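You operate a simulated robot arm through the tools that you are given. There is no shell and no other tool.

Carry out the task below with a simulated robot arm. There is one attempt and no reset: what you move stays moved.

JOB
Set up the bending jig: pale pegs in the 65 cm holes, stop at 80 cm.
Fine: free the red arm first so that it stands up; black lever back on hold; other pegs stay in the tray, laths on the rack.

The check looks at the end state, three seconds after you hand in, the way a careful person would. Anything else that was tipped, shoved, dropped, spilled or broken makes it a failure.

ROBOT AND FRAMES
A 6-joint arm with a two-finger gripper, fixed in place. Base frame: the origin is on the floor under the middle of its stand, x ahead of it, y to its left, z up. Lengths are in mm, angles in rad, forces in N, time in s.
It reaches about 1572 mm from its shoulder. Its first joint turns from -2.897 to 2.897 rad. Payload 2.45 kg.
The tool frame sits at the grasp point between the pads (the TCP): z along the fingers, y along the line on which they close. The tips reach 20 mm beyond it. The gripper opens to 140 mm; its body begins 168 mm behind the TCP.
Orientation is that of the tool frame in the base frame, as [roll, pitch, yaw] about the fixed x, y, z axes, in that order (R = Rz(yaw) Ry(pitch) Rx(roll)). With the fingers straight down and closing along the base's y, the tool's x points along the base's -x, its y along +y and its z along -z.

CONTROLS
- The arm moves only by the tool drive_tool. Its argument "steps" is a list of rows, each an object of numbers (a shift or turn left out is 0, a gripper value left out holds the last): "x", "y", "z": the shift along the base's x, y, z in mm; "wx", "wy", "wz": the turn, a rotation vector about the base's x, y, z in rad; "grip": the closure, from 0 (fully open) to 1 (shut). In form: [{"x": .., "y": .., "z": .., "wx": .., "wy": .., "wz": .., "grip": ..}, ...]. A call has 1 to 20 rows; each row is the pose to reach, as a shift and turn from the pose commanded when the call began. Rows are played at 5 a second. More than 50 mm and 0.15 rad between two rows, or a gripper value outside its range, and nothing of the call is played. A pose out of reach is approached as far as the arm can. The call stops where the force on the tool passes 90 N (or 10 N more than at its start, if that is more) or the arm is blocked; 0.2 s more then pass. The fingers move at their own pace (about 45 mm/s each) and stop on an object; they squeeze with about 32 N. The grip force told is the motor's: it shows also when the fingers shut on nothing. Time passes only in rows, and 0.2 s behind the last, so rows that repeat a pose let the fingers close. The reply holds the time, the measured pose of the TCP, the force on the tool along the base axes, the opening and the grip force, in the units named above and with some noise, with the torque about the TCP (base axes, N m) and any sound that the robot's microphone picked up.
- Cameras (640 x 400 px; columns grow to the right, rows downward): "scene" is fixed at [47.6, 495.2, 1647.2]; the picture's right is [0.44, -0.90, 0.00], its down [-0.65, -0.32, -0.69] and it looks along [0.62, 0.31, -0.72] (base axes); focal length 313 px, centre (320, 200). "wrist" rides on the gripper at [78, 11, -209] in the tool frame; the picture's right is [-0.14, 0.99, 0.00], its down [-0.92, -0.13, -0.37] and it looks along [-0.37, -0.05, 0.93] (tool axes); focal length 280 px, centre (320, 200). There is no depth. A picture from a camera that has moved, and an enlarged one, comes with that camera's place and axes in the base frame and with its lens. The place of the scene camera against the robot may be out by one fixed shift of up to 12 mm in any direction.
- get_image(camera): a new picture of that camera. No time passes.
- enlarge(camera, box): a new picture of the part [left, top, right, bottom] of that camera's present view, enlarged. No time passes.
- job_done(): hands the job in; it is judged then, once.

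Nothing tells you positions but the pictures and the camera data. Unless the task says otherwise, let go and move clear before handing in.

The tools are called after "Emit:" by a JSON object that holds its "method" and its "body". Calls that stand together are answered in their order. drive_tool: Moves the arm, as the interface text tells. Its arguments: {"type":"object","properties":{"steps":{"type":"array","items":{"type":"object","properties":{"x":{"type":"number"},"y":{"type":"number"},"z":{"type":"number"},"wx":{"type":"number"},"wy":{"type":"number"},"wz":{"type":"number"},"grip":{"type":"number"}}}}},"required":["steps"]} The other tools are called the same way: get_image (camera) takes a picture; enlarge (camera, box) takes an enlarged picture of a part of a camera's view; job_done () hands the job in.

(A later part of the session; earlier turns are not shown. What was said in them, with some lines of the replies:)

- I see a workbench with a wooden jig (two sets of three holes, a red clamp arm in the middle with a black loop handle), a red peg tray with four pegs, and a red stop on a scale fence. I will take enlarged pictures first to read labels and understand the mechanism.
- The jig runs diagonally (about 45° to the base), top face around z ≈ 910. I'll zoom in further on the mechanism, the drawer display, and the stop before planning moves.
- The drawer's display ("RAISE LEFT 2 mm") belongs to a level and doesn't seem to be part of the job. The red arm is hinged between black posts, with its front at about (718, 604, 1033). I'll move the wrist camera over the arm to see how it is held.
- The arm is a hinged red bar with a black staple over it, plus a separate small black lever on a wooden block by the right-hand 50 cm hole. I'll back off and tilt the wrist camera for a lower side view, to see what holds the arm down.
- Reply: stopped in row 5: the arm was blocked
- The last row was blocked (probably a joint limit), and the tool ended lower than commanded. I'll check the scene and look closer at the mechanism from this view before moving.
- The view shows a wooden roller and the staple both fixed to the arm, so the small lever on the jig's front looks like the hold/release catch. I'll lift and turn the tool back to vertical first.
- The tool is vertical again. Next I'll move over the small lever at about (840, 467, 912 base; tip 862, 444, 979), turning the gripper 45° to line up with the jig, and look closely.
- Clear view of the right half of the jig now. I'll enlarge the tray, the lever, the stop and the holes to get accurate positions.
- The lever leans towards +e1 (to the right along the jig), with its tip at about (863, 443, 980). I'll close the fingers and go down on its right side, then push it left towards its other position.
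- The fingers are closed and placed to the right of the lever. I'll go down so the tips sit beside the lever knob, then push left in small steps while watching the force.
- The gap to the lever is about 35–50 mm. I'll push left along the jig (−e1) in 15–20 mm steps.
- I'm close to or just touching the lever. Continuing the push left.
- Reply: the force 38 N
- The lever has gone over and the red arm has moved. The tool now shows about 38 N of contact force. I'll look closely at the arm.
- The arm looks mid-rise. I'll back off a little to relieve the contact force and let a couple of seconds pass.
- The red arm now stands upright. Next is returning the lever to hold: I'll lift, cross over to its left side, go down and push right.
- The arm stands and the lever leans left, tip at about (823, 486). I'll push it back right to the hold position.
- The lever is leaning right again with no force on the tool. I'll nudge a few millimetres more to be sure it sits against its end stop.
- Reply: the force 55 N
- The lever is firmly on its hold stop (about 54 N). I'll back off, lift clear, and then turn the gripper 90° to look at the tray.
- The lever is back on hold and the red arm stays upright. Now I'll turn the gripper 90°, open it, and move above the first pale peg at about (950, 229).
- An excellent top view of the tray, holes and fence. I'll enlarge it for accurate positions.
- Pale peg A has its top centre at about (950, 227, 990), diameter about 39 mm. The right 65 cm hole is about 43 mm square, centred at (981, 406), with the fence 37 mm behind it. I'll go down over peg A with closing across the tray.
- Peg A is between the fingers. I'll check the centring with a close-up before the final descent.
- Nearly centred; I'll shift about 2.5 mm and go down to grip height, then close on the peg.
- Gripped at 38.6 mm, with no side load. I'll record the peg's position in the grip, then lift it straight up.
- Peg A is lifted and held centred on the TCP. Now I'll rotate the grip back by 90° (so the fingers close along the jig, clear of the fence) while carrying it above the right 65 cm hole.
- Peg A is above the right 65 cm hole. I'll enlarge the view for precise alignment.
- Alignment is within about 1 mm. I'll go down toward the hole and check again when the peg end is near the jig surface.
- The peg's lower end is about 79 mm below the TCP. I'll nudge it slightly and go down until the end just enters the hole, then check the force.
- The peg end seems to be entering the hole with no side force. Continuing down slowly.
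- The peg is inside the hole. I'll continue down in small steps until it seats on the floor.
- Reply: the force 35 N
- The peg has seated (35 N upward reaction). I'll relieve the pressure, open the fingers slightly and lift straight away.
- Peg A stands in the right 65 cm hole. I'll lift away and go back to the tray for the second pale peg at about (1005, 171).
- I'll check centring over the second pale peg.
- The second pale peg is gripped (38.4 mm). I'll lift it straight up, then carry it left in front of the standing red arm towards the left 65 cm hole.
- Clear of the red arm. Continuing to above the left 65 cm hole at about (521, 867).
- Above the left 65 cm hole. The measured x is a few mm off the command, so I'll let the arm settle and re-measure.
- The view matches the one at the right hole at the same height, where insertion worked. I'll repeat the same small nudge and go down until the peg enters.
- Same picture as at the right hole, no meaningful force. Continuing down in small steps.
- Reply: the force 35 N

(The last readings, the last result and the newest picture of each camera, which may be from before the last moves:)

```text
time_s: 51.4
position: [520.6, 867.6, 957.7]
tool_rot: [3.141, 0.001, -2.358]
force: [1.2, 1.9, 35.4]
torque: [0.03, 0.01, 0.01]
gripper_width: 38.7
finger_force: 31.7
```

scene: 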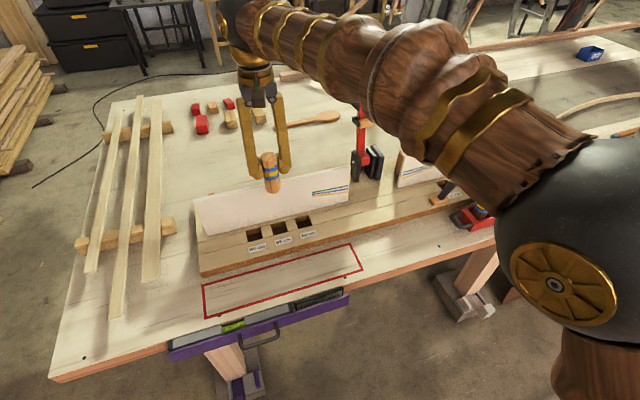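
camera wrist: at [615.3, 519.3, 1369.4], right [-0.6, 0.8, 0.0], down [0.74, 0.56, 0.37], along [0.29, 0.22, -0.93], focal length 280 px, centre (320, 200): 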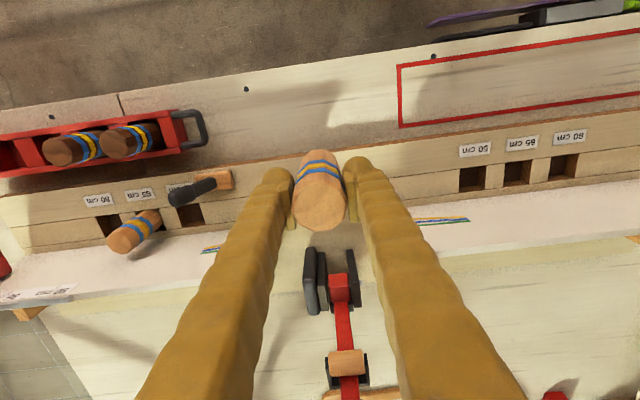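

Seated again with 35 N upward reaction. Relieve, open and look.

Emit:
{"method": "drive_tool", "body": {"steps": [{"z": 1.5}, {"z": 1.5, "grip": 0.65}, {"z": 1.5, "grip": 0.52}, {"z": 1.5, "grip": 0.52}, {"z": 1.5, "grip": 0.52}]}}

Emit:
{"method": "enlarge", "body": {"camera": "wrist", "box": [230, 100, 410, 240]}}

Emit:
{"method": "enlarge", "body": {"camera": "scene", "box": [190, 130, 370, 270]}}

```text
time_s: 52.6
position: [520.2, 868.1, 957.7]
tool_rot: [-3.14, -0.006, -2.358]
force: [-0.8, 0.3, -0.3]
torque: [0.03, -0.01, -0.01]
gripper_width: 67.3
finger_force: 0.1
```

```text
2.86 times, centred on (320, 170) of wrist
camera zoom: at [457.4, 820.9, 1166.0], right [-0.6, 0.8, 0.0], down [0.74, 0.56, 0.37], along [0.29, 0.22, -0.93], focal length 801 px, centre (320, 286)
```

zoom: 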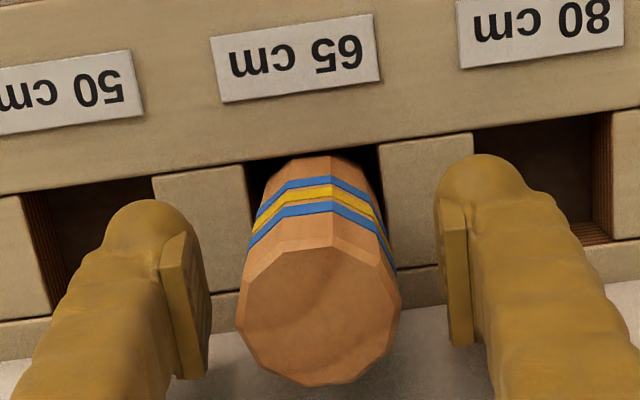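

```text
2.86 times, centred on (280, 200) of scene
camera zoom: at [47.6, 495.2, 1647.2], right [0.44, -0.9, 0.0], down [-0.65, -0.32, -0.69], along [0.62, 0.31, -0.72], focal length 894 px, centre (434, 200)
```

zoom: 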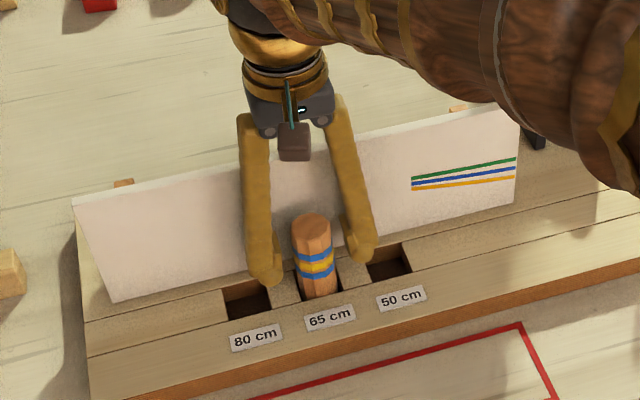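

The second pale peg stands in the left 65 cm hole. I'll lift clear, then head back right for the stop.

Emit:
{"method": "drive_tool", "body": {"steps": [{"z": 40}, {"z": 85}, {"z": 130}, {"z": 175}, {"z": 205}]}}

Emit:
{"method": "enlarge", "body": {"camera": "wrist", "box": [200, 60, 440, 240]}}

```text
time_s: 53.8
position: [520.5, 865.6, 1162.2]
tool_rot: [-3.14, -0.004, -2.356]
force: [0.7, -0.1, 0.8]
torque: [-0.04, -0.02, -0.05]
gripper_width: 67.1
finger_force: 0.0
```

```text
2.22 times, centred on (320, 150) of wrist
camera zoom: at [457.4, 820.6, 1371.9], right [-0.6, 0.8, 0.0], down [0.74, 0.56, 0.37], along [0.29, 0.22, -0.93], focal length 623 px, centre (320, 311)
```

zoom: 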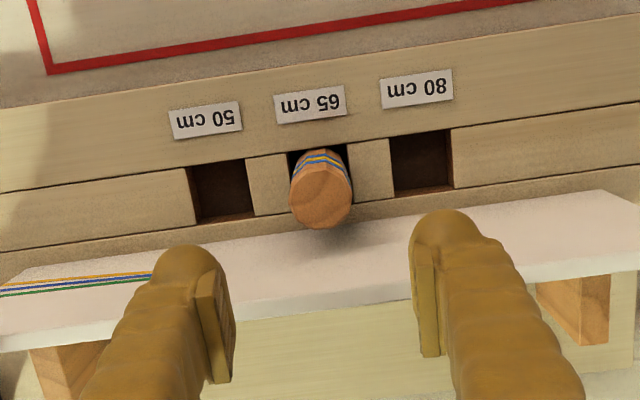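

Both pegs are in. Now I'll travel back right, passing in front of the standing red arm, to inspect the stop.

Emit:
{"method": "drive_tool", "body": {"steps": [{"x": 12, "y": -32, "z": 20}, {"x": 27, "y": -70, "z": 40}, {"x": 44, "y": -110, "z": 60}, {"x": 63, "y": -150, "z": 70}, {"x": 87, "y": -190, "z": 80}, {"x": 111, "y": -228, "z": 90}, {"x": 135, "y": -265, "z": 90}, {"x": 159, "y": -300, "z": 90}]}}

Emit:
{"method": "drive_tool", "body": {"steps": [{"x": 35, "y": -26, "grip": 0}, {"x": 71, "y": -52, "grip": 0}, {"x": 106, "y": -78, "grip": 0}, {"x": 142, "y": -104, "grip": 0}, {"x": 177, "y": -130, "grip": 0}, {"x": 212, "y": -156, "grip": 0}, {"x": 248, "y": -182, "grip": 0}, {"x": 283, "y": -208, "grip": 0}, {"x": 318, "y": -234, "grip": 0}, {"x": 354, "y": -260, "grip": 0}, {"x": 389, "y": -286, "grip": 0}, {"x": 424, "y": -312, "grip": 0}]}}

Emit:
{"method": "get_image", "body": {"camera": "wrist"}}

Emit:
{"method": "get_image", "body": {"camera": "scene"}}

```text
time_s: 55.6
position: [679.1, 565.2, 1252.7]
tool_rot: [-3.14, -0.002, -2.355]
force: [-0.6, 1.0, 0.3]
torque: [-0.04, 0.03, 0.01]
gripper_width: 67.3
finger_force: 0.0
```

```text
time_s: 58.2
position: [1072.0, 263.6, 1244.4]
tool_rot: [-3.141, -0.003, -2.359]
force: [0.6, 0.1, 0.0]
torque: [0.03, 0.01, 0.02]
gripper_width: 140.2
finger_force: 0.1
out of reach, approached as far as the arm can: row 11, 12
```

```text
taken
camera wrist: at [1008.7, 217.5, 1453.7], right [-0.6, 0.8, 0.0], down [0.74, 0.56, 0.37], along [0.29, 0.22, -0.93], focal length 280 px, centre (320, 200)
```

wrist: 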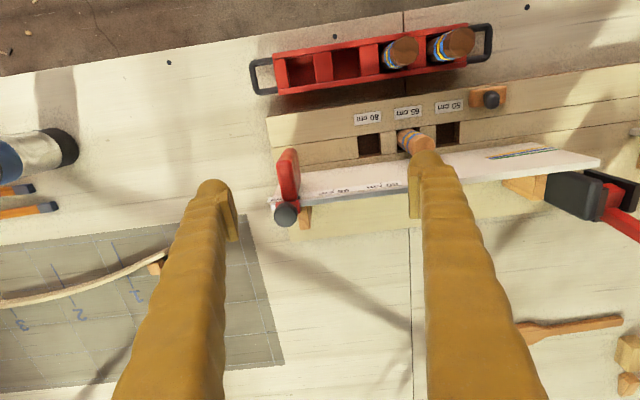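

```text
taken
```

scene: 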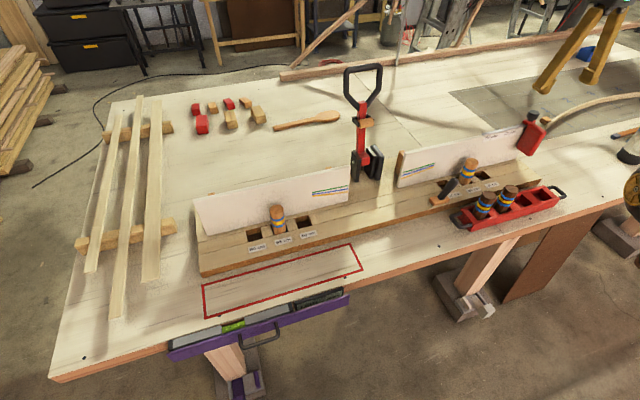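

The right end is near the limit of reach at this height, but the stop is in view. I'll look at it closely.

Emit:
{"method": "enlarge", "body": {"camera": "wrist", "box": [250, 130, 410, 250]}}

Emit:
{"method": "enlarge", "body": {"camera": "wrist", "box": [260, 140, 330, 240]}}

Emit:
{"method": "enlarge", "body": {"camera": "scene", "box": [480, 95, 560, 165]}}

```text
3.33 times, centred on (330, 190) of wrist
camera zoom: at [1008.7, 217.5, 1453.7], right [-0.6, 0.8, 0.0], down [0.74, 0.56, 0.37], along [0.29, 0.22, -0.93], focal length 935 px, centre (287, 233)
```

zoom: 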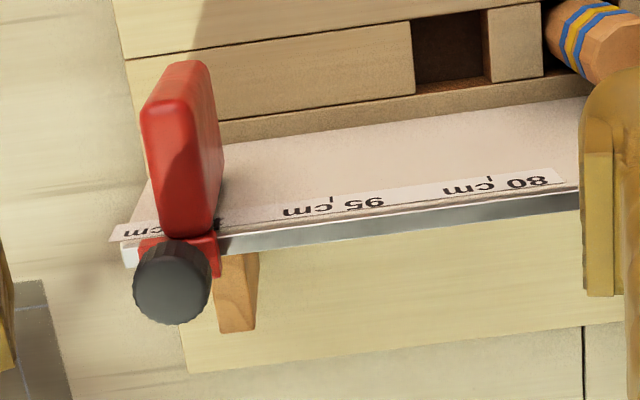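

```text
4.00 times, centred on (295, 190) of wrist
camera zoom: at [1008.7, 217.5, 1453.7], right [-0.6, 0.8, 0.0], down [0.74, 0.56, 0.37], along [0.29, 0.22, -0.93], focal length 1122 px, centre (420, 240)
```

zoom: 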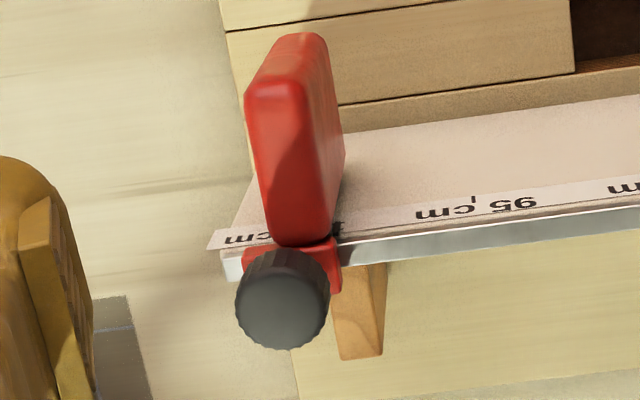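

```text
5.71 times, centred on (520, 130) of scene
camera zoom: at [47.6, 495.2, 1647.2], right [0.44, -0.9, 0.0], down [-0.65, -0.32, -0.69], along [0.62, 0.31, -0.72], focal length 1788 px, centre (-823, 600)
```

zoom: 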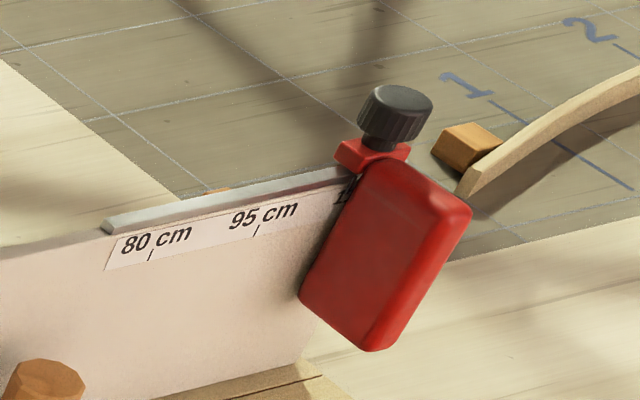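

The stop is a plate about 22 mm thick hanging in front of the fence on a rail, with a knob on top; it spans roughly e1 = 616–638 (just left of the 110 tick). The 80 tick is at about e1 = 484. I'll move above it with the fingers straddling the plate along the rail.

Emit:
{"method": "drive_tool", "body": {"steps": [{"x": 0, "y": 0, "z": -40, "grip": 0.43}, {"x": 15, "y": -4, "z": -70, "grip": 0.43}, {"x": 35, "y": -8, "z": -84, "grip": 0.43}, {"x": 55, "y": -11, "z": -84, "grip": 0.43}, {"x": 65.7, "y": -12.6, "z": -84, "grip": 0.43}, {"x": 65.7, "y": -12.6, "z": -84, "grip": 0.43}]}}

Emit:
{"method": "get_image", "body": {"camera": "wrist"}}

Emit:
{"method": "enlarge", "body": {"camera": "scene", "box": [460, 20, 620, 180]}}

```text
time_s: 59.6
position: [1123.8, 248.6, 1153.8]
tool_rot: [-3.14, -0.001, -2.358]
force: [0.1, -0.7, -0.9]
torque: [0.03, -0.01, -0.02]
gripper_width: 79.9
finger_force: 0.1
out of reach, approached as far as the arm can: row 4, 5, 6
```

```text
taken
camera wrist: at [1061.5, 202.3, 1362.5], right [-0.6, 0.8, 0.0], down [0.74, 0.56, 0.37], along [0.29, 0.22, -0.93], focal length 280 px, centre (320, 200)
```

wrist: 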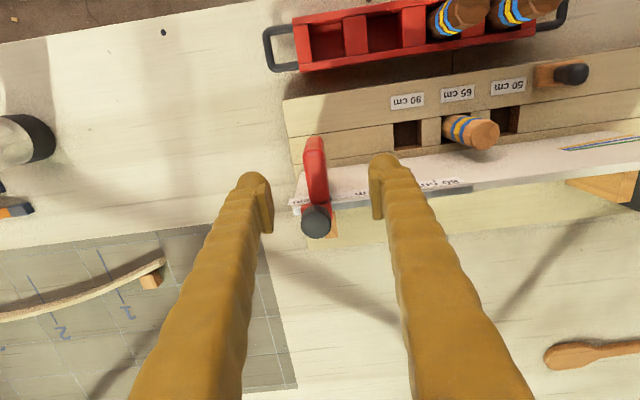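

```text
2.50 times, centred on (540, 100) of scene
camera zoom: at [47.6, 495.2, 1647.2], right [0.44, -0.9, 0.0], down [-0.65, -0.32, -0.69], along [0.62, 0.31, -0.72], focal length 782 px, centre (-230, 450)
```

zoom: 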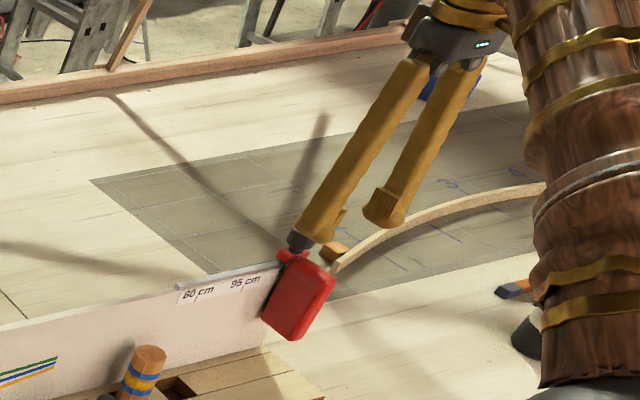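

The plate sits between the open fingers. I'll go down a little; lower down the reach is better.

Emit:
{"method": "drive_tool", "body": {"steps": [{"z": -15}, {"z": -30}, {"z": -30}]}}

Emit:
{"method": "enlarge", "body": {"camera": "wrist", "box": [230, 110, 410, 250]}}

```text
time_s: 60.4
position: [1123.8, 250.6, 1123.5]
tool_rot: [-3.14, -0.004, -2.357]
force: [0.8, -0.1, 0.1]
torque: [0.0, 0.03, -0.04]
gripper_width: 79.9
finger_force: 0.0
```

```text
2.86 times, centred on (320, 180) of wrist
camera zoom: at [1061.8, 203.4, 1332.5], right [-0.6, 0.8, 0.0], down [0.74, 0.56, 0.37], along [0.29, 0.22, -0.93], focal length 801 px, centre (320, 257)
```

zoom: 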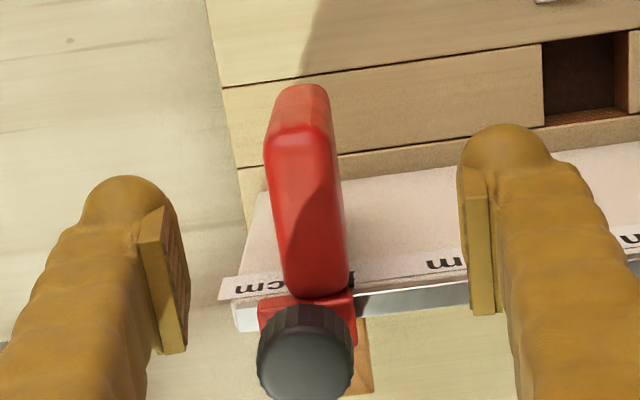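

Plate centre at about e1 = 625.6, 22 mm thick. I'll centre over it and go down so the pads cover the plate's upper part next to the rail.

Emit:
{"method": "drive_tool", "body": {"steps": [{"x": 3, "z": -25}, {"x": 7, "z": -50}, {"x": 10.5, "z": -70}, {"x": 10.5, "z": -86}, {"x": 10.5, "z": -86}]}}

Emit:
{"method": "enlarge", "body": {"camera": "wrist", "box": [230, 110, 410, 250]}}

Emit:
{"method": "enlarge", "body": {"camera": "scene", "box": [460, 40, 620, 180]}}

```text
time_s: 61.6
position: [1135.8, 249.4, 1037.9]
tool_rot: [-3.138, -0.001, -2.357]
force: [-0.2, -0.3, -0.5]
torque: [0.03, 0.04, 0.0]
gripper_width: 79.9
finger_force: 0.0
```

```text
2.86 times, centred on (320, 180) of wrist
camera zoom: at [1072.5, 203.6, 1246.1], right [-0.6, 0.8, 0.0], down [0.74, 0.56, 0.37], along [0.29, 0.22, -0.93], focal length 801 px, centre (320, 257)
```

zoom: 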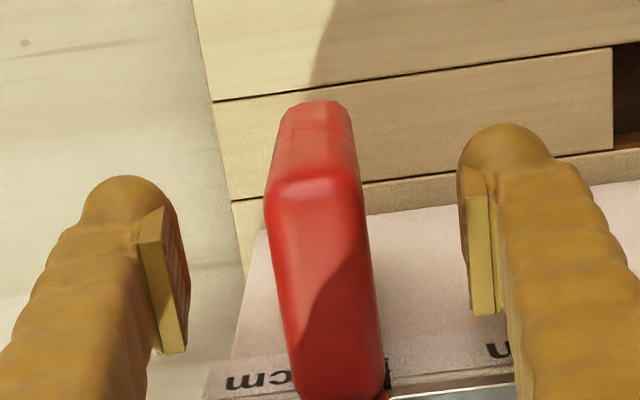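

```text
2.86 times, centred on (540, 110) of scene
camera zoom: at [47.6, 495.2, 1647.2], right [0.44, -0.9, 0.0], down [-0.65, -0.32, -0.69], along [0.62, 0.31, -0.72], focal length 894 px, centre (-309, 457)
```

zoom: 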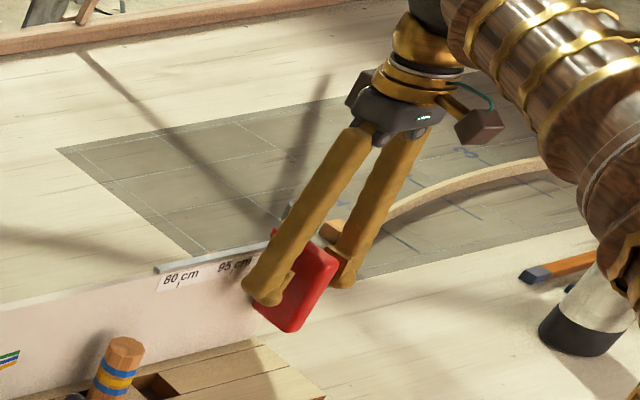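

The plate is centred between the pads. I'll close on it.

Emit:
{"method": "drive_tool", "body": {"steps": [{"grip": 0.6}, {"grip": 0.75}, {"grip": 0.9}, {"grip": 0.9}, {"grip": 0.9}]}}

Emit:
{"method": "enlarge", "body": {"camera": "wrist", "box": [230, 110, 410, 250]}}

```text
time_s: 62.8
position: [1136.0, 251.0, 1036.3]
tool_rot: [-3.139, -0.005, -2.358]
force: [-0.4, 0.9, -1.6]
torque: [-0.05, 0.01, 0.08]
gripper_width: 23.4
finger_force: 35.8
```

```text
2.86 times, centred on (320, 180) of wrist
camera zoom: at [1072.5, 203.7, 1246.1], right [-0.6, 0.8, 0.0], down [0.74, 0.56, 0.37], along [0.29, 0.22, -0.93], focal length 801 px, centre (320, 257)
```

zoom: 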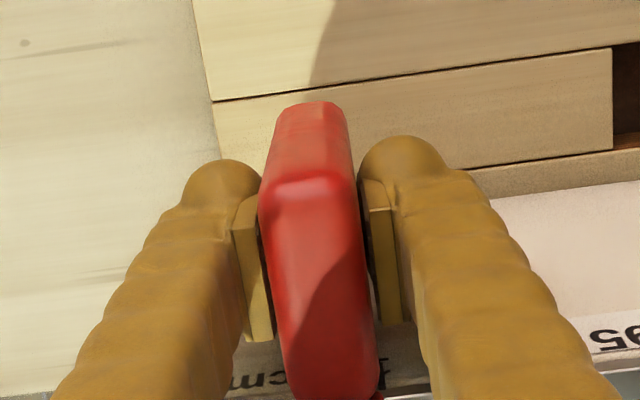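

Gripped at 23.4 mm. I'll try a small drag to the left along the rail to feel whether it slides freely or is locked by the knob.

Emit:
{"method": "drive_tool", "body": {"steps": [{"x": -2, "y": 2}, {"x": -4, "y": 4}, {"x": -6, "y": 6}]}}

Emit:
{"method": "enlarge", "body": {"camera": "wrist", "box": [230, 110, 410, 250]}}

```text
time_s: 63.6
position: [1129.5, 255.8, 1037.8]
tool_rot: [-3.14, -0.002, -2.357]
force: [-0.2, -2.1, -7.5]
torque: [-0.04, 0.09, 0.11]
gripper_width: 23.0
finger_force: 44.8
```

```text
2.86 times, centred on (320, 180) of wrist
camera zoom: at [1066.7, 209.7, 1246.2], right [-0.6, 0.8, 0.0], down [0.74, 0.56, 0.37], along [0.29, 0.22, -0.93], focal length 801 px, centre (320, 257)
```

zoom: 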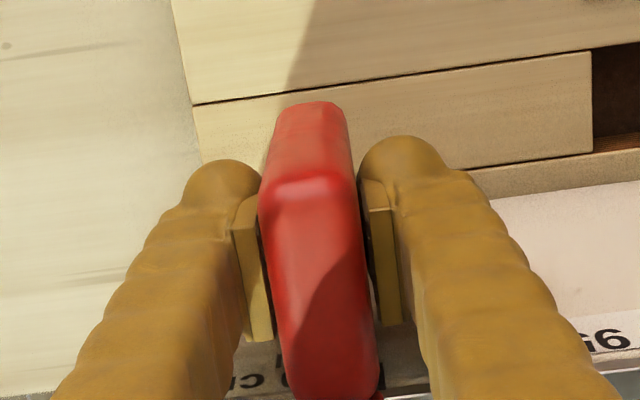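

It slides freely. I'll drag it most of the way left and then measure against the 80 tick.

Emit:
{"method": "drive_tool", "body": {"steps": [{"x": -12, "y": 12}, {"x": -24, "y": 24}, {"x": -36, "y": 36}, {"x": -48, "y": 48}, {"x": -60, "y": 60}, {"x": -70, "y": 70}, {"x": -78, "y": 78}, {"x": -78, "y": 78}]}}

Emit:
{"method": "get_image", "body": {"camera": "wrist"}}

Emit:
{"method": "enlarge", "body": {"camera": "scene", "box": [420, 60, 580, 220]}}

```text
time_s: 65.4
position: [1049.9, 334.2, 1038.2]
tool_rot: [-3.14, -0.003, -2.359]
force: [-1.4, 0.5, -14.4]
torque: [-0.01, 0.06, 0.09]
gripper_width: 23.3
finger_force: 45.6
```

```text
taken
camera wrist: at [988.3, 288.0, 1246.3], right [-0.6, 0.8, 0.0], down [0.74, 0.56, 0.37], along [0.29, 0.22, -0.93], focal length 280 px, centre (320, 200)
```

wrist: 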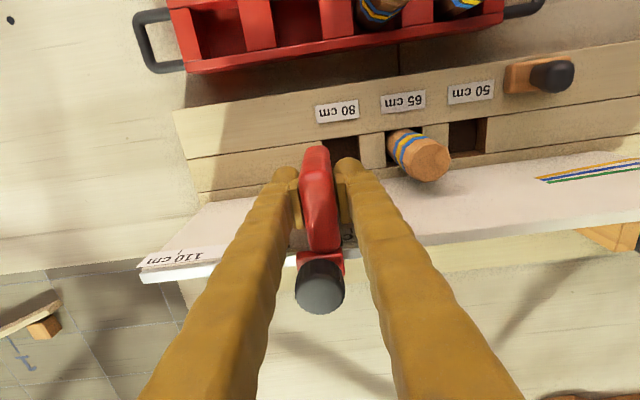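

```text
2.50 times, centred on (500, 140) of scene
camera zoom: at [47.6, 495.2, 1647.2], right [0.44, -0.9, 0.0], down [-0.65, -0.32, -0.69], along [0.62, 0.31, -0.72], focal length 782 px, centre (-130, 350)
```

zoom: 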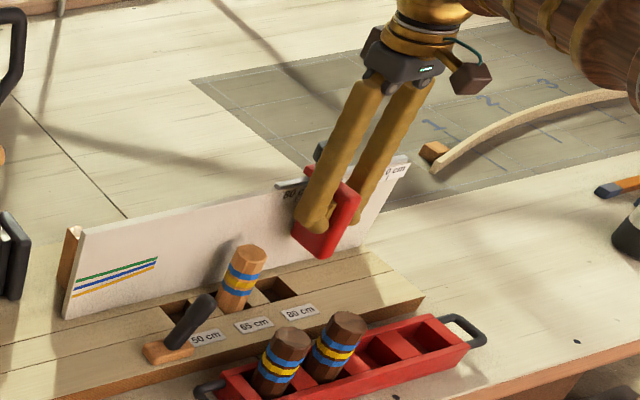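

The stop is now a little right of the 80 tick, and the 110 label is visible. I'll measure the ticks in close-up.

Emit:
{"method": "enlarge", "body": {"camera": "wrist", "box": [130, 200, 290, 300]}}

Emit:
{"method": "enlarge", "body": {"camera": "wrist", "box": [270, 130, 390, 320]}}

Emit:
{"method": "enlarge", "body": {"camera": "scene", "box": [480, 110, 540, 170]}}

```text
4.00 times, centred on (210, 250) of wrist
camera zoom: at [988.3, 288.0, 1246.3], right [-0.6, 0.8, 0.0], down [0.74, 0.56, 0.37], along [0.29, 0.22, -0.93], focal length 1122 px, centre (760, 0)
```

zoom: 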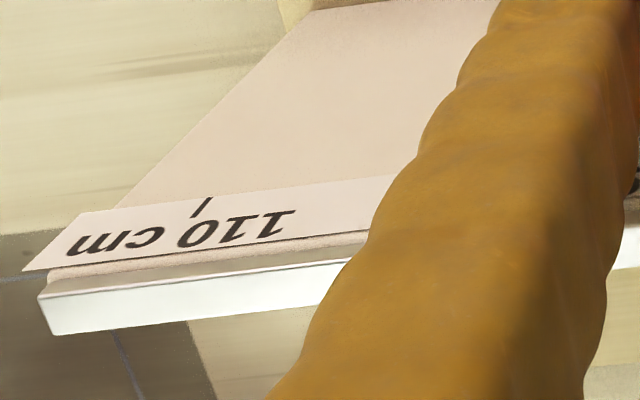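

```text
2.11 times, centred on (330, 225) of wrist
camera zoom: at [988.3, 288.0, 1246.3], right [-0.6, 0.8, 0.0], down [0.74, 0.56, 0.37], along [0.29, 0.22, -0.93], focal length 590 px, centre (299, 147)
```

zoom: 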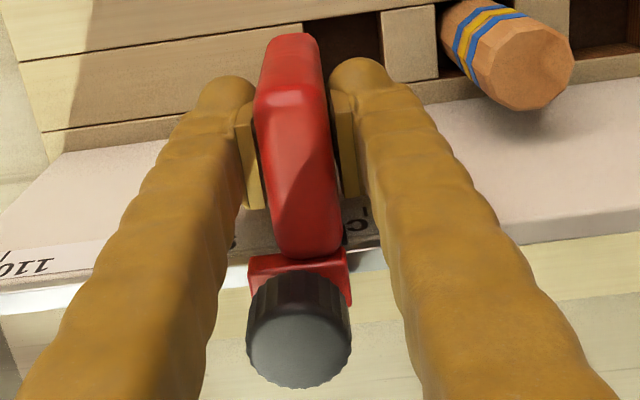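

```text
6.67 times, centred on (510, 140) of scene
camera zoom: at [47.6, 495.2, 1647.2], right [0.44, -0.9, 0.0], down [-0.65, -0.32, -0.69], along [0.62, 0.31, -0.72], focal length 2087 px, centre (-947, 600)
```

zoom: 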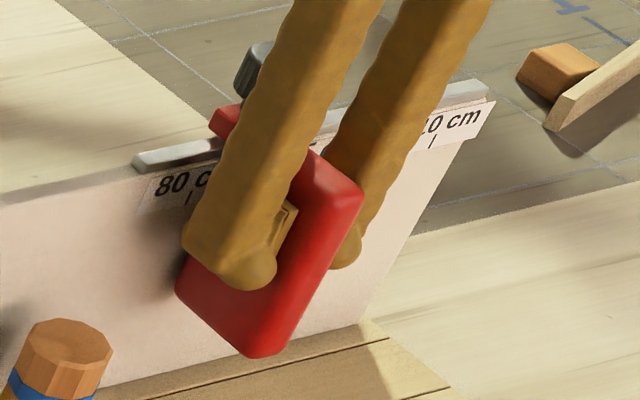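

The plate's inner (left) face is flush with the clamp block's edge, so that face is the natural reading edge. It's about 10 mm right of the 80 tick now. I'll release and lift to measure the remaining distance directly.

Emit:
{"method": "drive_tool", "body": {"steps": [{"z": -1, "grip": 0.72}, {"z": -1, "grip": 0.64}, {"z": -1, "grip": 0.64}, {"z": 40, "grip": 0.64}, {"z": 85, "grip": 0.64}, {"z": 125, "grip": 0.5}]}}

Emit:
{"method": "get_image", "body": {"camera": "wrist"}}

Emit:
{"method": "enlarge", "body": {"camera": "scene", "box": [470, 100, 550, 180]}}

```text
time_s: 66.8
position: [1051.2, 335.1, 1162.5]
tool_rot: [3.14, -0.004, -2.359]
force: [-1.1, 0.4, -0.4]
torque: [0.0, 0.01, 0.0]
gripper_width: 69.8
finger_force: 0.0
```

```text
taken
camera wrist: at [988.6, 287.4, 1371.4], right [-0.6, 0.8, 0.0], down [0.74, 0.56, 0.37], along [0.29, 0.22, -0.93], focal length 280 px, centre (320, 200)
```

wrist: 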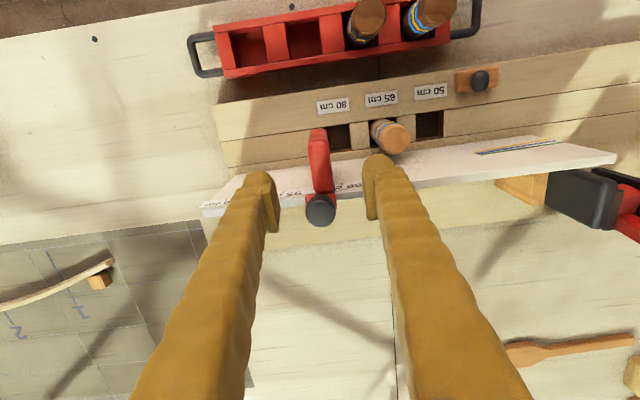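

```text
5.00 times, centred on (510, 140) of scene
camera zoom: at [47.6, 495.2, 1647.2], right [0.44, -0.9, 0.0], down [-0.65, -0.32, -0.69], along [0.62, 0.31, -0.72], focal length 1565 px, centre (-630, 500)
```

zoom: 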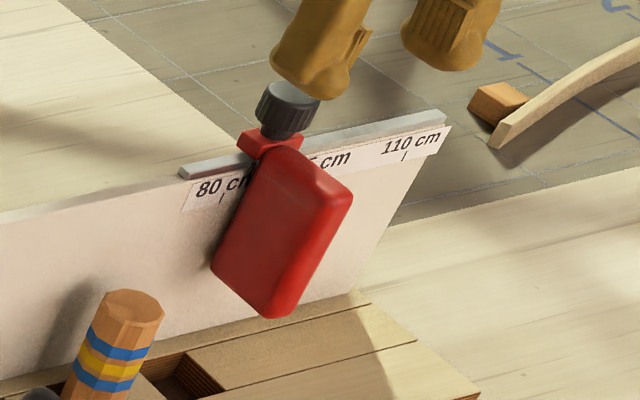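

Emit:
{"method": "enlarge", "body": {"camera": "wrist", "box": [280, 120, 380, 240]}}

Emit:
{"method": "enlarge", "body": {"camera": "scene", "box": [490, 118, 530, 158]}}

```text
3.33 times, centred on (330, 180) of wrist
camera zoom: at [988.6, 287.4, 1371.4], right [-0.6, 0.8, 0.0], down [0.74, 0.56, 0.37], along [0.29, 0.22, -0.93], focal length 935 px, centre (287, 267)
```

zoom: 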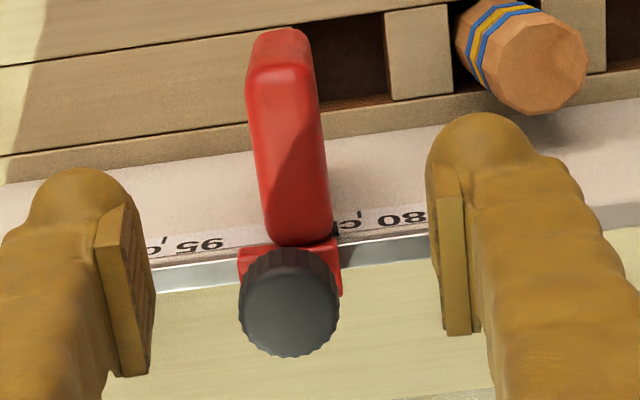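

```text
10.00 times, centred on (510, 138) of scene
camera zoom: at [47.6, 495.2, 1647.2], right [0.44, -0.9, 0.0], down [-0.65, -0.32, -0.69], along [0.62, 0.31, -0.72], focal length 3130 px, centre (-1580, 820)
```

zoom: 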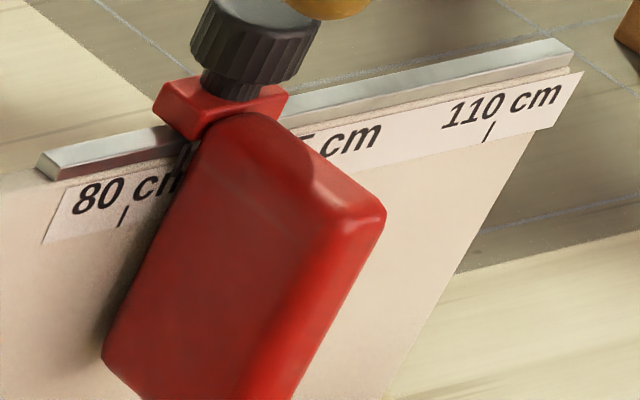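

The tick for 80 cm is visible at e1 ≈ 483.9, and the stop's inner face is about 11–12 mm right of it. I'll re-grip and drag the remaining distance.

Emit:
{"method": "drive_tool", "body": {"steps": [{"z": -40}, {"z": -80}, {"z": -110}, {"z": -126}, {"z": -126, "grip": 0.75}, {"z": -126, "grip": 0.9}, {"z": -126, "grip": 0.9}, {"z": -126, "grip": 0.9}]}}

Emit:
{"method": "drive_tool", "body": {"steps": [{"x": -3, "y": 3}, {"x": -6, "y": 6}, {"x": -8, "y": 8}, {"x": -8, "y": 8}]}}

Emit:
{"method": "drive_tool", "body": {"steps": [{"z": 0, "grip": 0.72}, {"z": 0, "grip": 0.66}, {"z": 0, "grip": 0.66}, {"z": 40, "grip": 0.66}, {"z": 85, "grip": 0.66}, {"z": 126, "grip": 0.5}]}}

Emit:
{"method": "enlarge", "body": {"camera": "wrist", "box": [280, 120, 380, 240]}}

Emit:
{"method": "enlarge", "body": {"camera": "scene", "box": [485, 118, 525, 158]}}

```text
time_s: 68.6
position: [1050.7, 332.3, 1036.6]
tool_rot: [3.141, -0.003, -2.358]
force: [-2.0, 0.2, -3.0]
torque: [0.02, 0.0, 0.05]
gripper_width: 23.0
finger_force: 31.1
```

```text
time_s: 69.6
position: [1042.3, 341.7, 1035.2]
tool_rot: [-3.142, -0.002, -2.358]
force: [-10.9, -13.0, -5.9]
torque: [-0.25, 0.24, 0.13]
gripper_width: 23.1
finger_force: 45.4
```

```text
time_s: 71.0
position: [1042.3, 340.5, 1162.3]
tool_rot: [-3.139, -0.003, -2.357]
force: [-0.1, 1.0, 0.1]
torque: [0.02, 0.05, -0.03]
gripper_width: 69.8
finger_force: 0.2
```

```text
3.33 times, centred on (330, 180) of wrist
camera zoom: at [979.8, 294.8, 1371.9], right [-0.6, 0.8, 0.0], down [0.74, 0.56, 0.37], along [0.29, 0.22, -0.93], focal length 935 px, centre (287, 267)
```

zoom: 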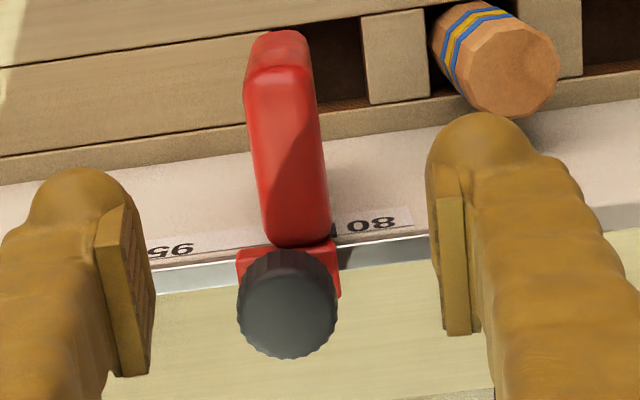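

```text
10.00 times, centred on (505, 138) of scene
camera zoom: at [47.6, 495.2, 1647.2], right [0.44, -0.9, 0.0], down [-0.65, -0.32, -0.69], along [0.62, 0.31, -0.72], focal length 3130 px, centre (-1530, 820)
```

zoom: 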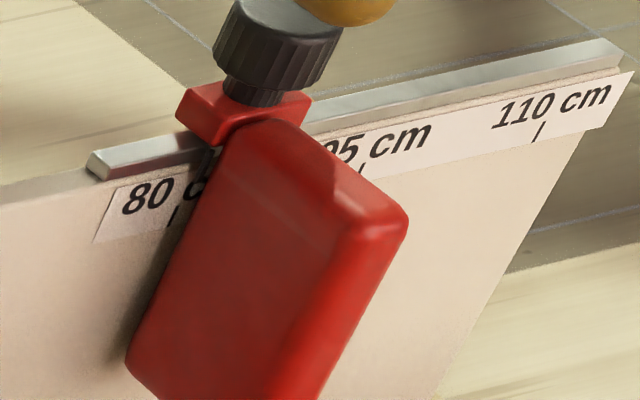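

The tick is now right at the plate's inner face as seen straight on. I'll enlarge further to judge the remaining error.

Emit:
{"method": "enlarge", "body": {"camera": "wrist", "box": [315, 145, 365, 205]}}

Emit:
{"method": "enlarge", "body": {"camera": "scene", "box": [494, 130, 514, 150]}}

Emit:
{"method": "get_image", "body": {"camera": "wrist"}}

```text
6.67 times, centred on (340, 175) of wrist
camera zoom: at [979.8, 294.8, 1371.9], right [-0.6, 0.8, 0.0], down [0.74, 0.56, 0.37], along [0.29, 0.22, -0.93], focal length 1869 px, centre (187, 367)
```

zoom: 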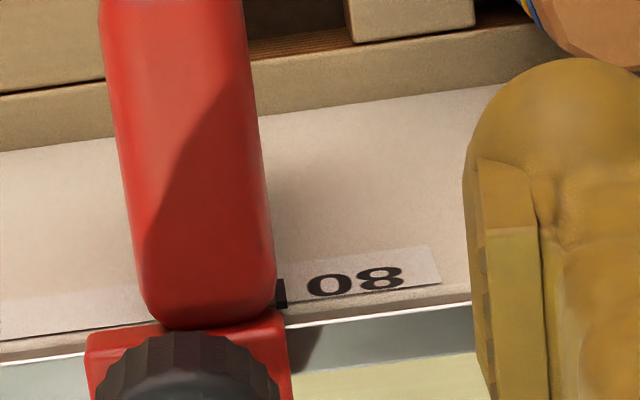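

```text
16.00 times, centred on (504, 140) of scene
camera zoom: at [47.6, 495.2, 1647.2], right [0.44, -0.9, 0.0], down [-0.65, -0.32, -0.69], along [0.62, 0.31, -0.72], focal length 5008 px, centre (-2624, 1160)
```

zoom: 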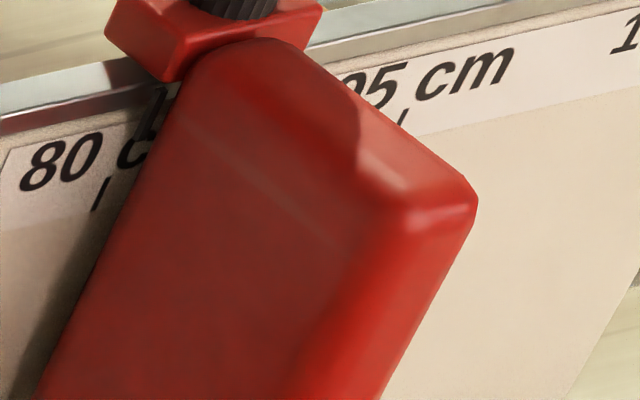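

```text
taken
camera wrist: at [979.8, 294.8, 1371.9], right [-0.6, 0.8, 0.0], down [0.74, 0.56, 0.37], along [0.29, 0.22, -0.93], focal length 280 px, centre (320, 200)
```

wrist: 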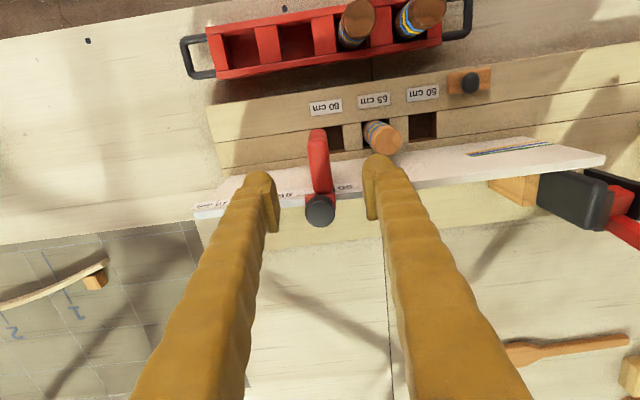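

There seems to be a small black index mark on the stop beside its inner face. I'll enlarge it strongly in both cameras.

Emit:
{"method": "enlarge", "body": {"camera": "wrist", "box": [325, 178, 345, 198]}}

Emit:
{"method": "enlarge", "body": {"camera": "scene", "box": [497, 130, 507, 140]}}

```text
16.00 times, centred on (335, 188) of wrist
camera zoom: at [979.8, 294.8, 1371.9], right [-0.6, 0.8, 0.0], down [0.74, 0.56, 0.37], along [0.29, 0.22, -0.93], focal length 4486 px, centre (80, 392)
```

zoom: 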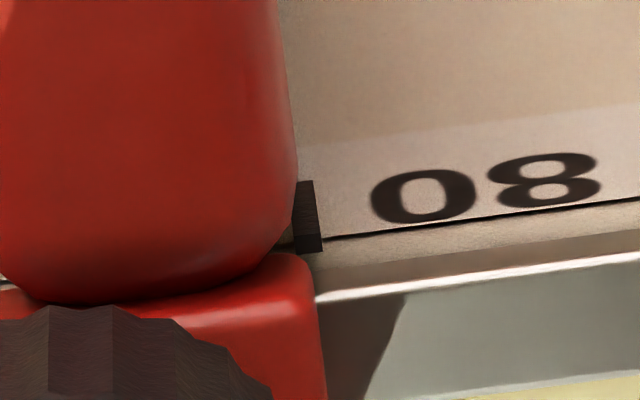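

```text
16.00 times, centred on (502, 135) of scene
camera zoom: at [47.6, 495.2, 1647.2], right [0.44, -0.9, 0.0], down [-0.65, -0.32, -0.69], along [0.62, 0.31, -0.72], focal length 5008 px, centre (-2592, 1240)
```

zoom: 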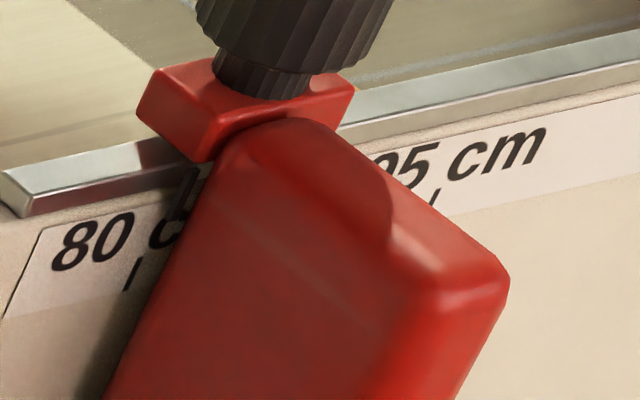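

A small dark index needle sits at the stop's inner edge near the fence. I'll shift the camera about 20 mm left to see both the needle and the 80 tick with little parallax.

Emit:
{"method": "drive_tool", "body": {"steps": [{"x": -7, "y": 7}, {"x": -14, "y": 14}, {"x": -14, "y": 14}]}}

Emit:
{"method": "enlarge", "body": {"camera": "wrist", "box": [290, 160, 340, 210]}}

Emit:
{"method": "enlarge", "body": {"camera": "wrist", "box": [300, 170, 325, 195]}}

```text
time_s: 71.8
position: [1029.7, 356.0, 1162.8]
tool_rot: [-3.14, -0.001, -2.357]
force: [-0.7, -0.3, 0.5]
torque: [0.01, 0.02, 0.02]
gripper_width: 69.8
finger_force: 0.2
```

```text
8.00 times, centred on (315, 185) of wrist
camera zoom: at [966.3, 309.5, 1371.9], right [-0.6, 0.8, 0.0], down [0.74, 0.56, 0.37], along [0.29, 0.22, -0.93], focal length 2243 px, centre (360, 320)
```

zoom: 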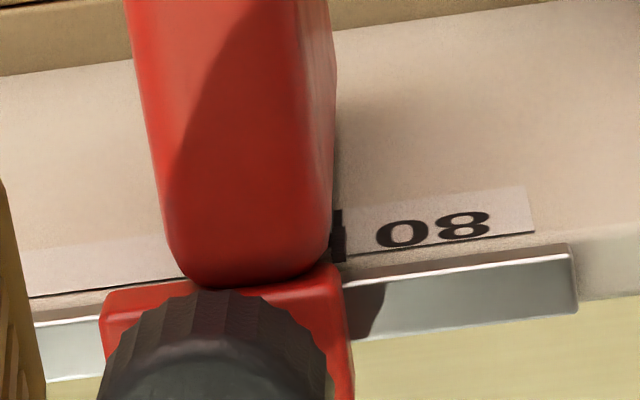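

```text
16.00 times, centred on (312, 182) of wrist
camera zoom: at [966.3, 309.5, 1371.9], right [-0.6, 0.8, 0.0], down [0.74, 0.56, 0.37], along [0.29, 0.22, -0.93], focal length 4486 px, centre (440, 480)
```

zoom: 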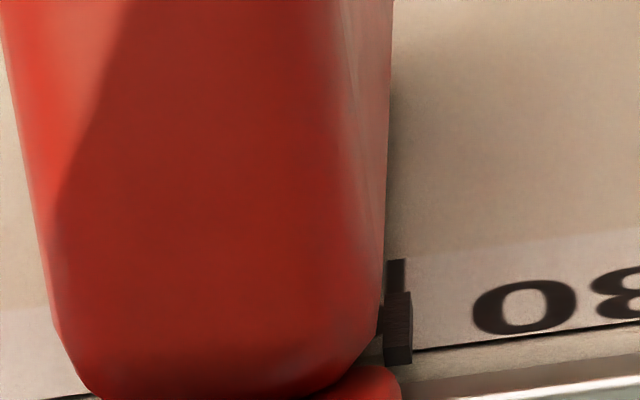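

The needle and the 80 tick appear almost in line. I'll enlarge further to measure the offset.

Emit:
{"method": "enlarge", "body": {"camera": "wrist", "box": [303, 182, 315, 194]}}

Emit:
{"method": "enlarge", "body": {"camera": "scene", "box": [494, 133, 506, 145]}}

```text
16.00 times, centred on (309, 188) of wrist
camera zoom: at [966.3, 309.5, 1371.9], right [-0.6, 0.8, 0.0], down [0.74, 0.56, 0.37], along [0.29, 0.22, -0.93], focal length 4486 px, centre (496, 392)
```

zoom: 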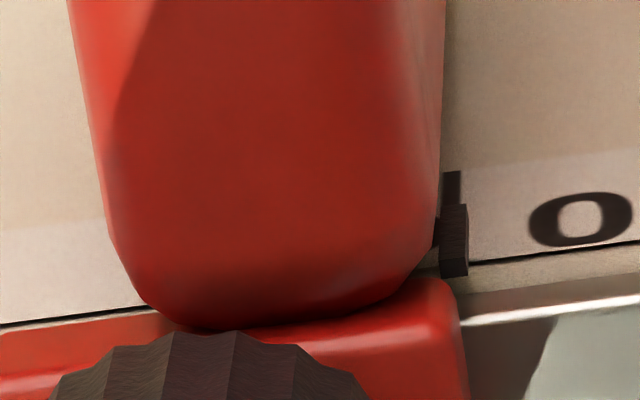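

```text
16.00 times, centred on (500, 139) of scene
camera zoom: at [47.6, 495.2, 1647.2], right [0.44, -0.9, 0.0], down [-0.65, -0.32, -0.69], along [0.62, 0.31, -0.72], focal length 5008 px, centre (-2560, 1176)
```

zoom: 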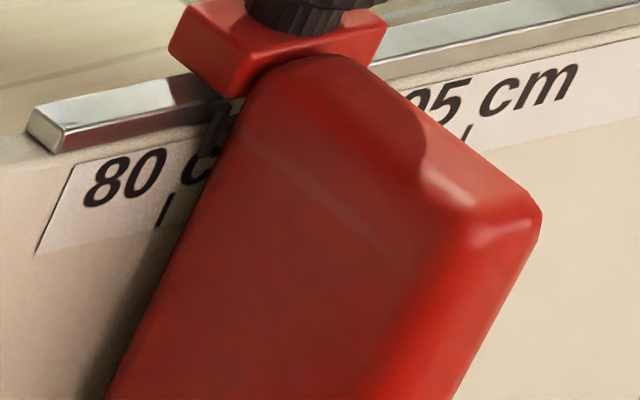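

The needle and the 80 tick agree to within about 1 mm. I'll retreat to the starting area, clear of everything, and inspect the whole scene.

Emit:
{"method": "drive_tool", "body": {"steps": [{"x": 0, "y": 0, "z": 40, "grip": 0.5}, {"x": -20, "y": -5, "z": 75, "grip": 0.5}, {"x": -60, "y": -10, "z": 90, "grip": 0.3}, {"x": -105, "y": -10, "z": 95, "grip": 0.3}, {"x": -150, "y": -10, "z": 95, "grip": 0.3}, {"x": -195, "y": -10, "z": 95, "grip": 0.3}, {"x": -240, "y": -10, "z": 95, "grip": 0.3}, {"x": -285, "y": -10, "z": 95, "grip": 0.3}, {"x": -330, "y": -10, "z": 95, "grip": 0.3}]}}

Emit:
{"method": "get_image", "body": {"camera": "scene"}}

Emit:
{"method": "get_image", "body": {"camera": "wrist"}}

Emit:
{"method": "enlarge", "body": {"camera": "scene", "box": [400, 80, 590, 240]}}

Emit:
{"method": "enlarge", "body": {"camera": "scene", "box": [190, 50, 430, 270]}}

```text
time_s: 73.8
position: [699.2, 345.3, 1256.5]
tool_rot: [3.142, -0.003, -2.359]
force: [0.2, -0.2, 0.4]
torque: [-0.04, -0.01, -0.02]
gripper_width: 97.8
finger_force: 0.1
```

```text
taken
```

scene: 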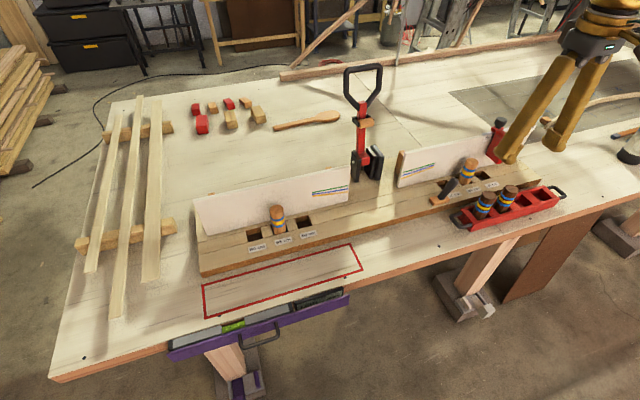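

```text
taken
camera wrist: at [636.1, 298.7, 1465.6], right [-0.6, 0.8, 0.0], down [0.74, 0.56, 0.37], along [0.29, 0.22, -0.93], focal length 280 px, centre (320, 200)
```

wrist: 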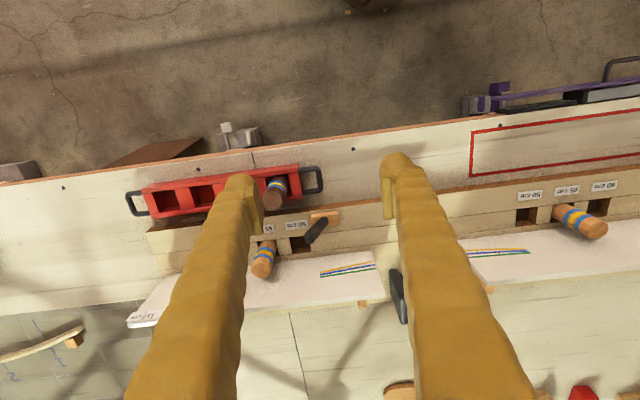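

```text
2.50 times, centred on (495, 160) of scene
camera zoom: at [47.6, 495.2, 1647.2], right [0.44, -0.9, 0.0], down [-0.65, -0.32, -0.69], along [0.62, 0.31, -0.72], focal length 782 px, centre (-118, 300)
```

zoom: 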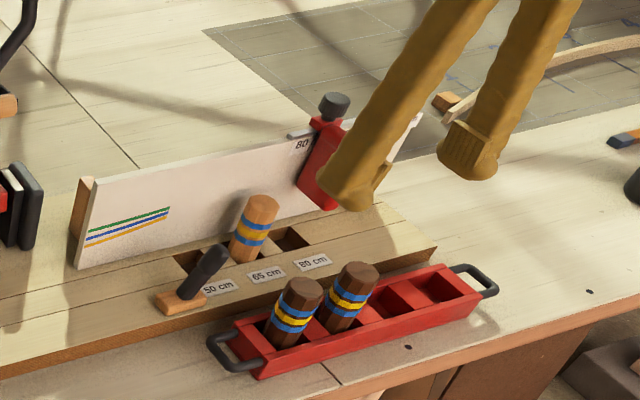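

```text
1.82 times, centred on (310, 160) of scene
camera zoom: at [47.6, 495.2, 1647.2], right [0.44, -0.9, 0.0], down [-0.65, -0.32, -0.69], along [0.62, 0.31, -0.72], focal length 569 px, centre (338, 273)
```

zoom: 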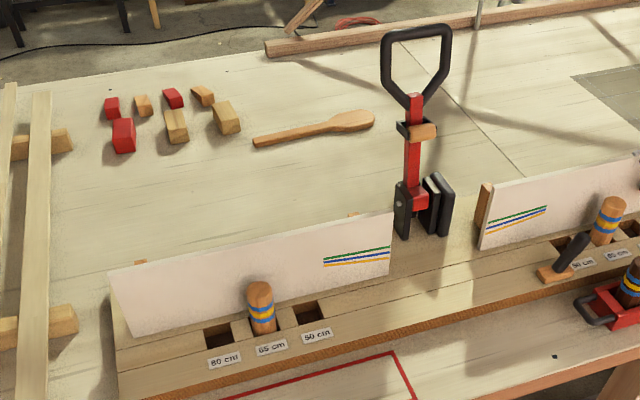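

Everything looks in place: arm upright, lever on hold, both pale pegs in the 65 cm holes, dark pegs in the tray. I'll pull the gripper further back to check the stop without it in the way.

Emit:
{"method": "drive_tool", "body": {"steps": [{"x": -25, "y": -30, "z": 5}, {"x": -50, "y": -60, "z": 10}, {"x": -75, "y": -90, "z": 10}, {"x": -100, "y": -120, "z": 10}, {"x": -120, "y": -150, "z": 10}, {"x": -120, "y": -150, "z": 10}, {"x": -120, "y": -150, "z": 10}, {"x": -120, "y": -150, "z": 10}]}}

Emit:
{"method": "enlarge", "body": {"camera": "scene", "box": [400, 80, 590, 240]}}

Emit:
{"method": "enlarge", "body": {"camera": "scene", "box": [485, 115, 525, 155]}}

Emit:
{"method": "enlarge", "body": {"camera": "scene", "box": [220, 190, 330, 260]}}

```text
time_s: 75.6
position: [579.6, 194.8, 1267.9]
tool_rot: [-3.14, -0.004, -2.359]
force: [0.2, -0.3, -0.7]
torque: [0.01, 0.03, 0.01]
gripper_width: 98.2
finger_force: 0.1
```

```text
2.50 times, centred on (495, 160) of scene
camera zoom: at [47.6, 495.2, 1647.2], right [0.44, -0.9, 0.0], down [-0.65, -0.32, -0.69], along [0.62, 0.31, -0.72], focal length 782 px, centre (-118, 300)
```

zoom: 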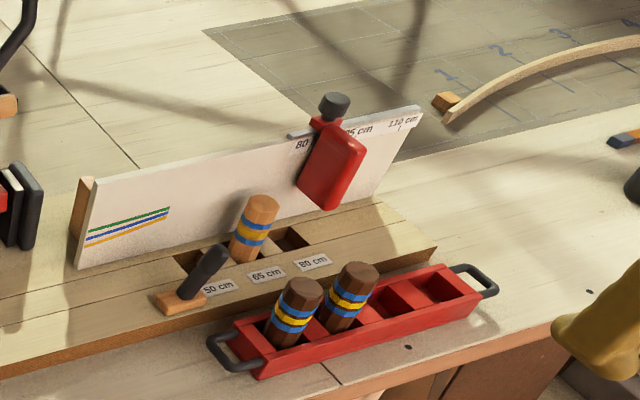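

```text
10.00 times, centred on (505, 135) of scene
camera zoom: at [47.6, 495.2, 1647.2], right [0.44, -0.9, 0.0], down [-0.65, -0.32, -0.69], along [0.62, 0.31, -0.72], focal length 3130 px, centre (-1530, 850)
```

zoom: 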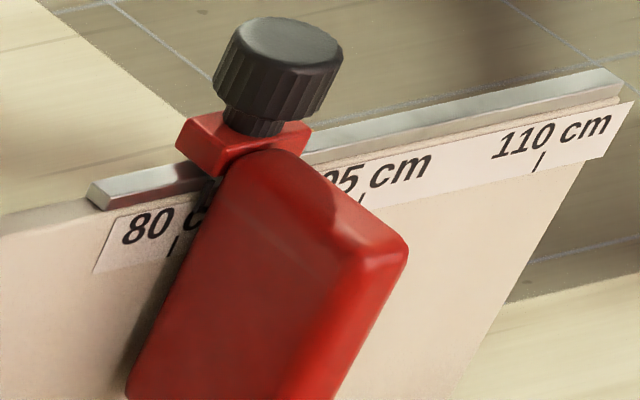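

```text
5.71 times, centred on (275, 225) of scene
camera zoom: at [47.6, 495.2, 1647.2], right [0.44, -0.9, 0.0], down [-0.65, -0.32, -0.69], along [0.62, 0.31, -0.72], focal length 1788 px, centre (577, 57)
```

zoom: 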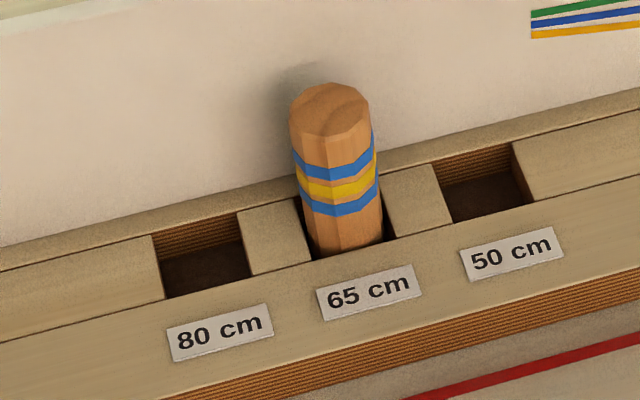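

The red arm stands upright and the lever is on hold. Both pale pegs are in the 65 cm holes, the dark pegs are still in the tray, and the laths are on the rack. The stop's index is at the 80 cm tick, and the gripper is clear. I'm handing in.

Emit:
{"method": "job_done", "body": {}}

```text
The job is handed in.
```

The bending jig is set up and handed in. I haven't seen the result of the check.

- **Red arm:** I pushed the black lever over, the arm rose, and it now stands upright. The lever is back on hold, pressed against its end stop.
- **Pale pegs:** one stands in each 65 cm hole, left and right, both seated on the hole floor.
- **Stop:** it slid freely along the rail without turning the knob. Its small black index mark is within about 1 mm of the 80 cm tick. I took that mark as the reading edge, since the job didn't say which edge to use.
- **Everything else:** the two dark pegs are still in the tray and the laths are on the rack. I saw nothing tipped or moved in the last pictures, and the gripper is clear of the bench.
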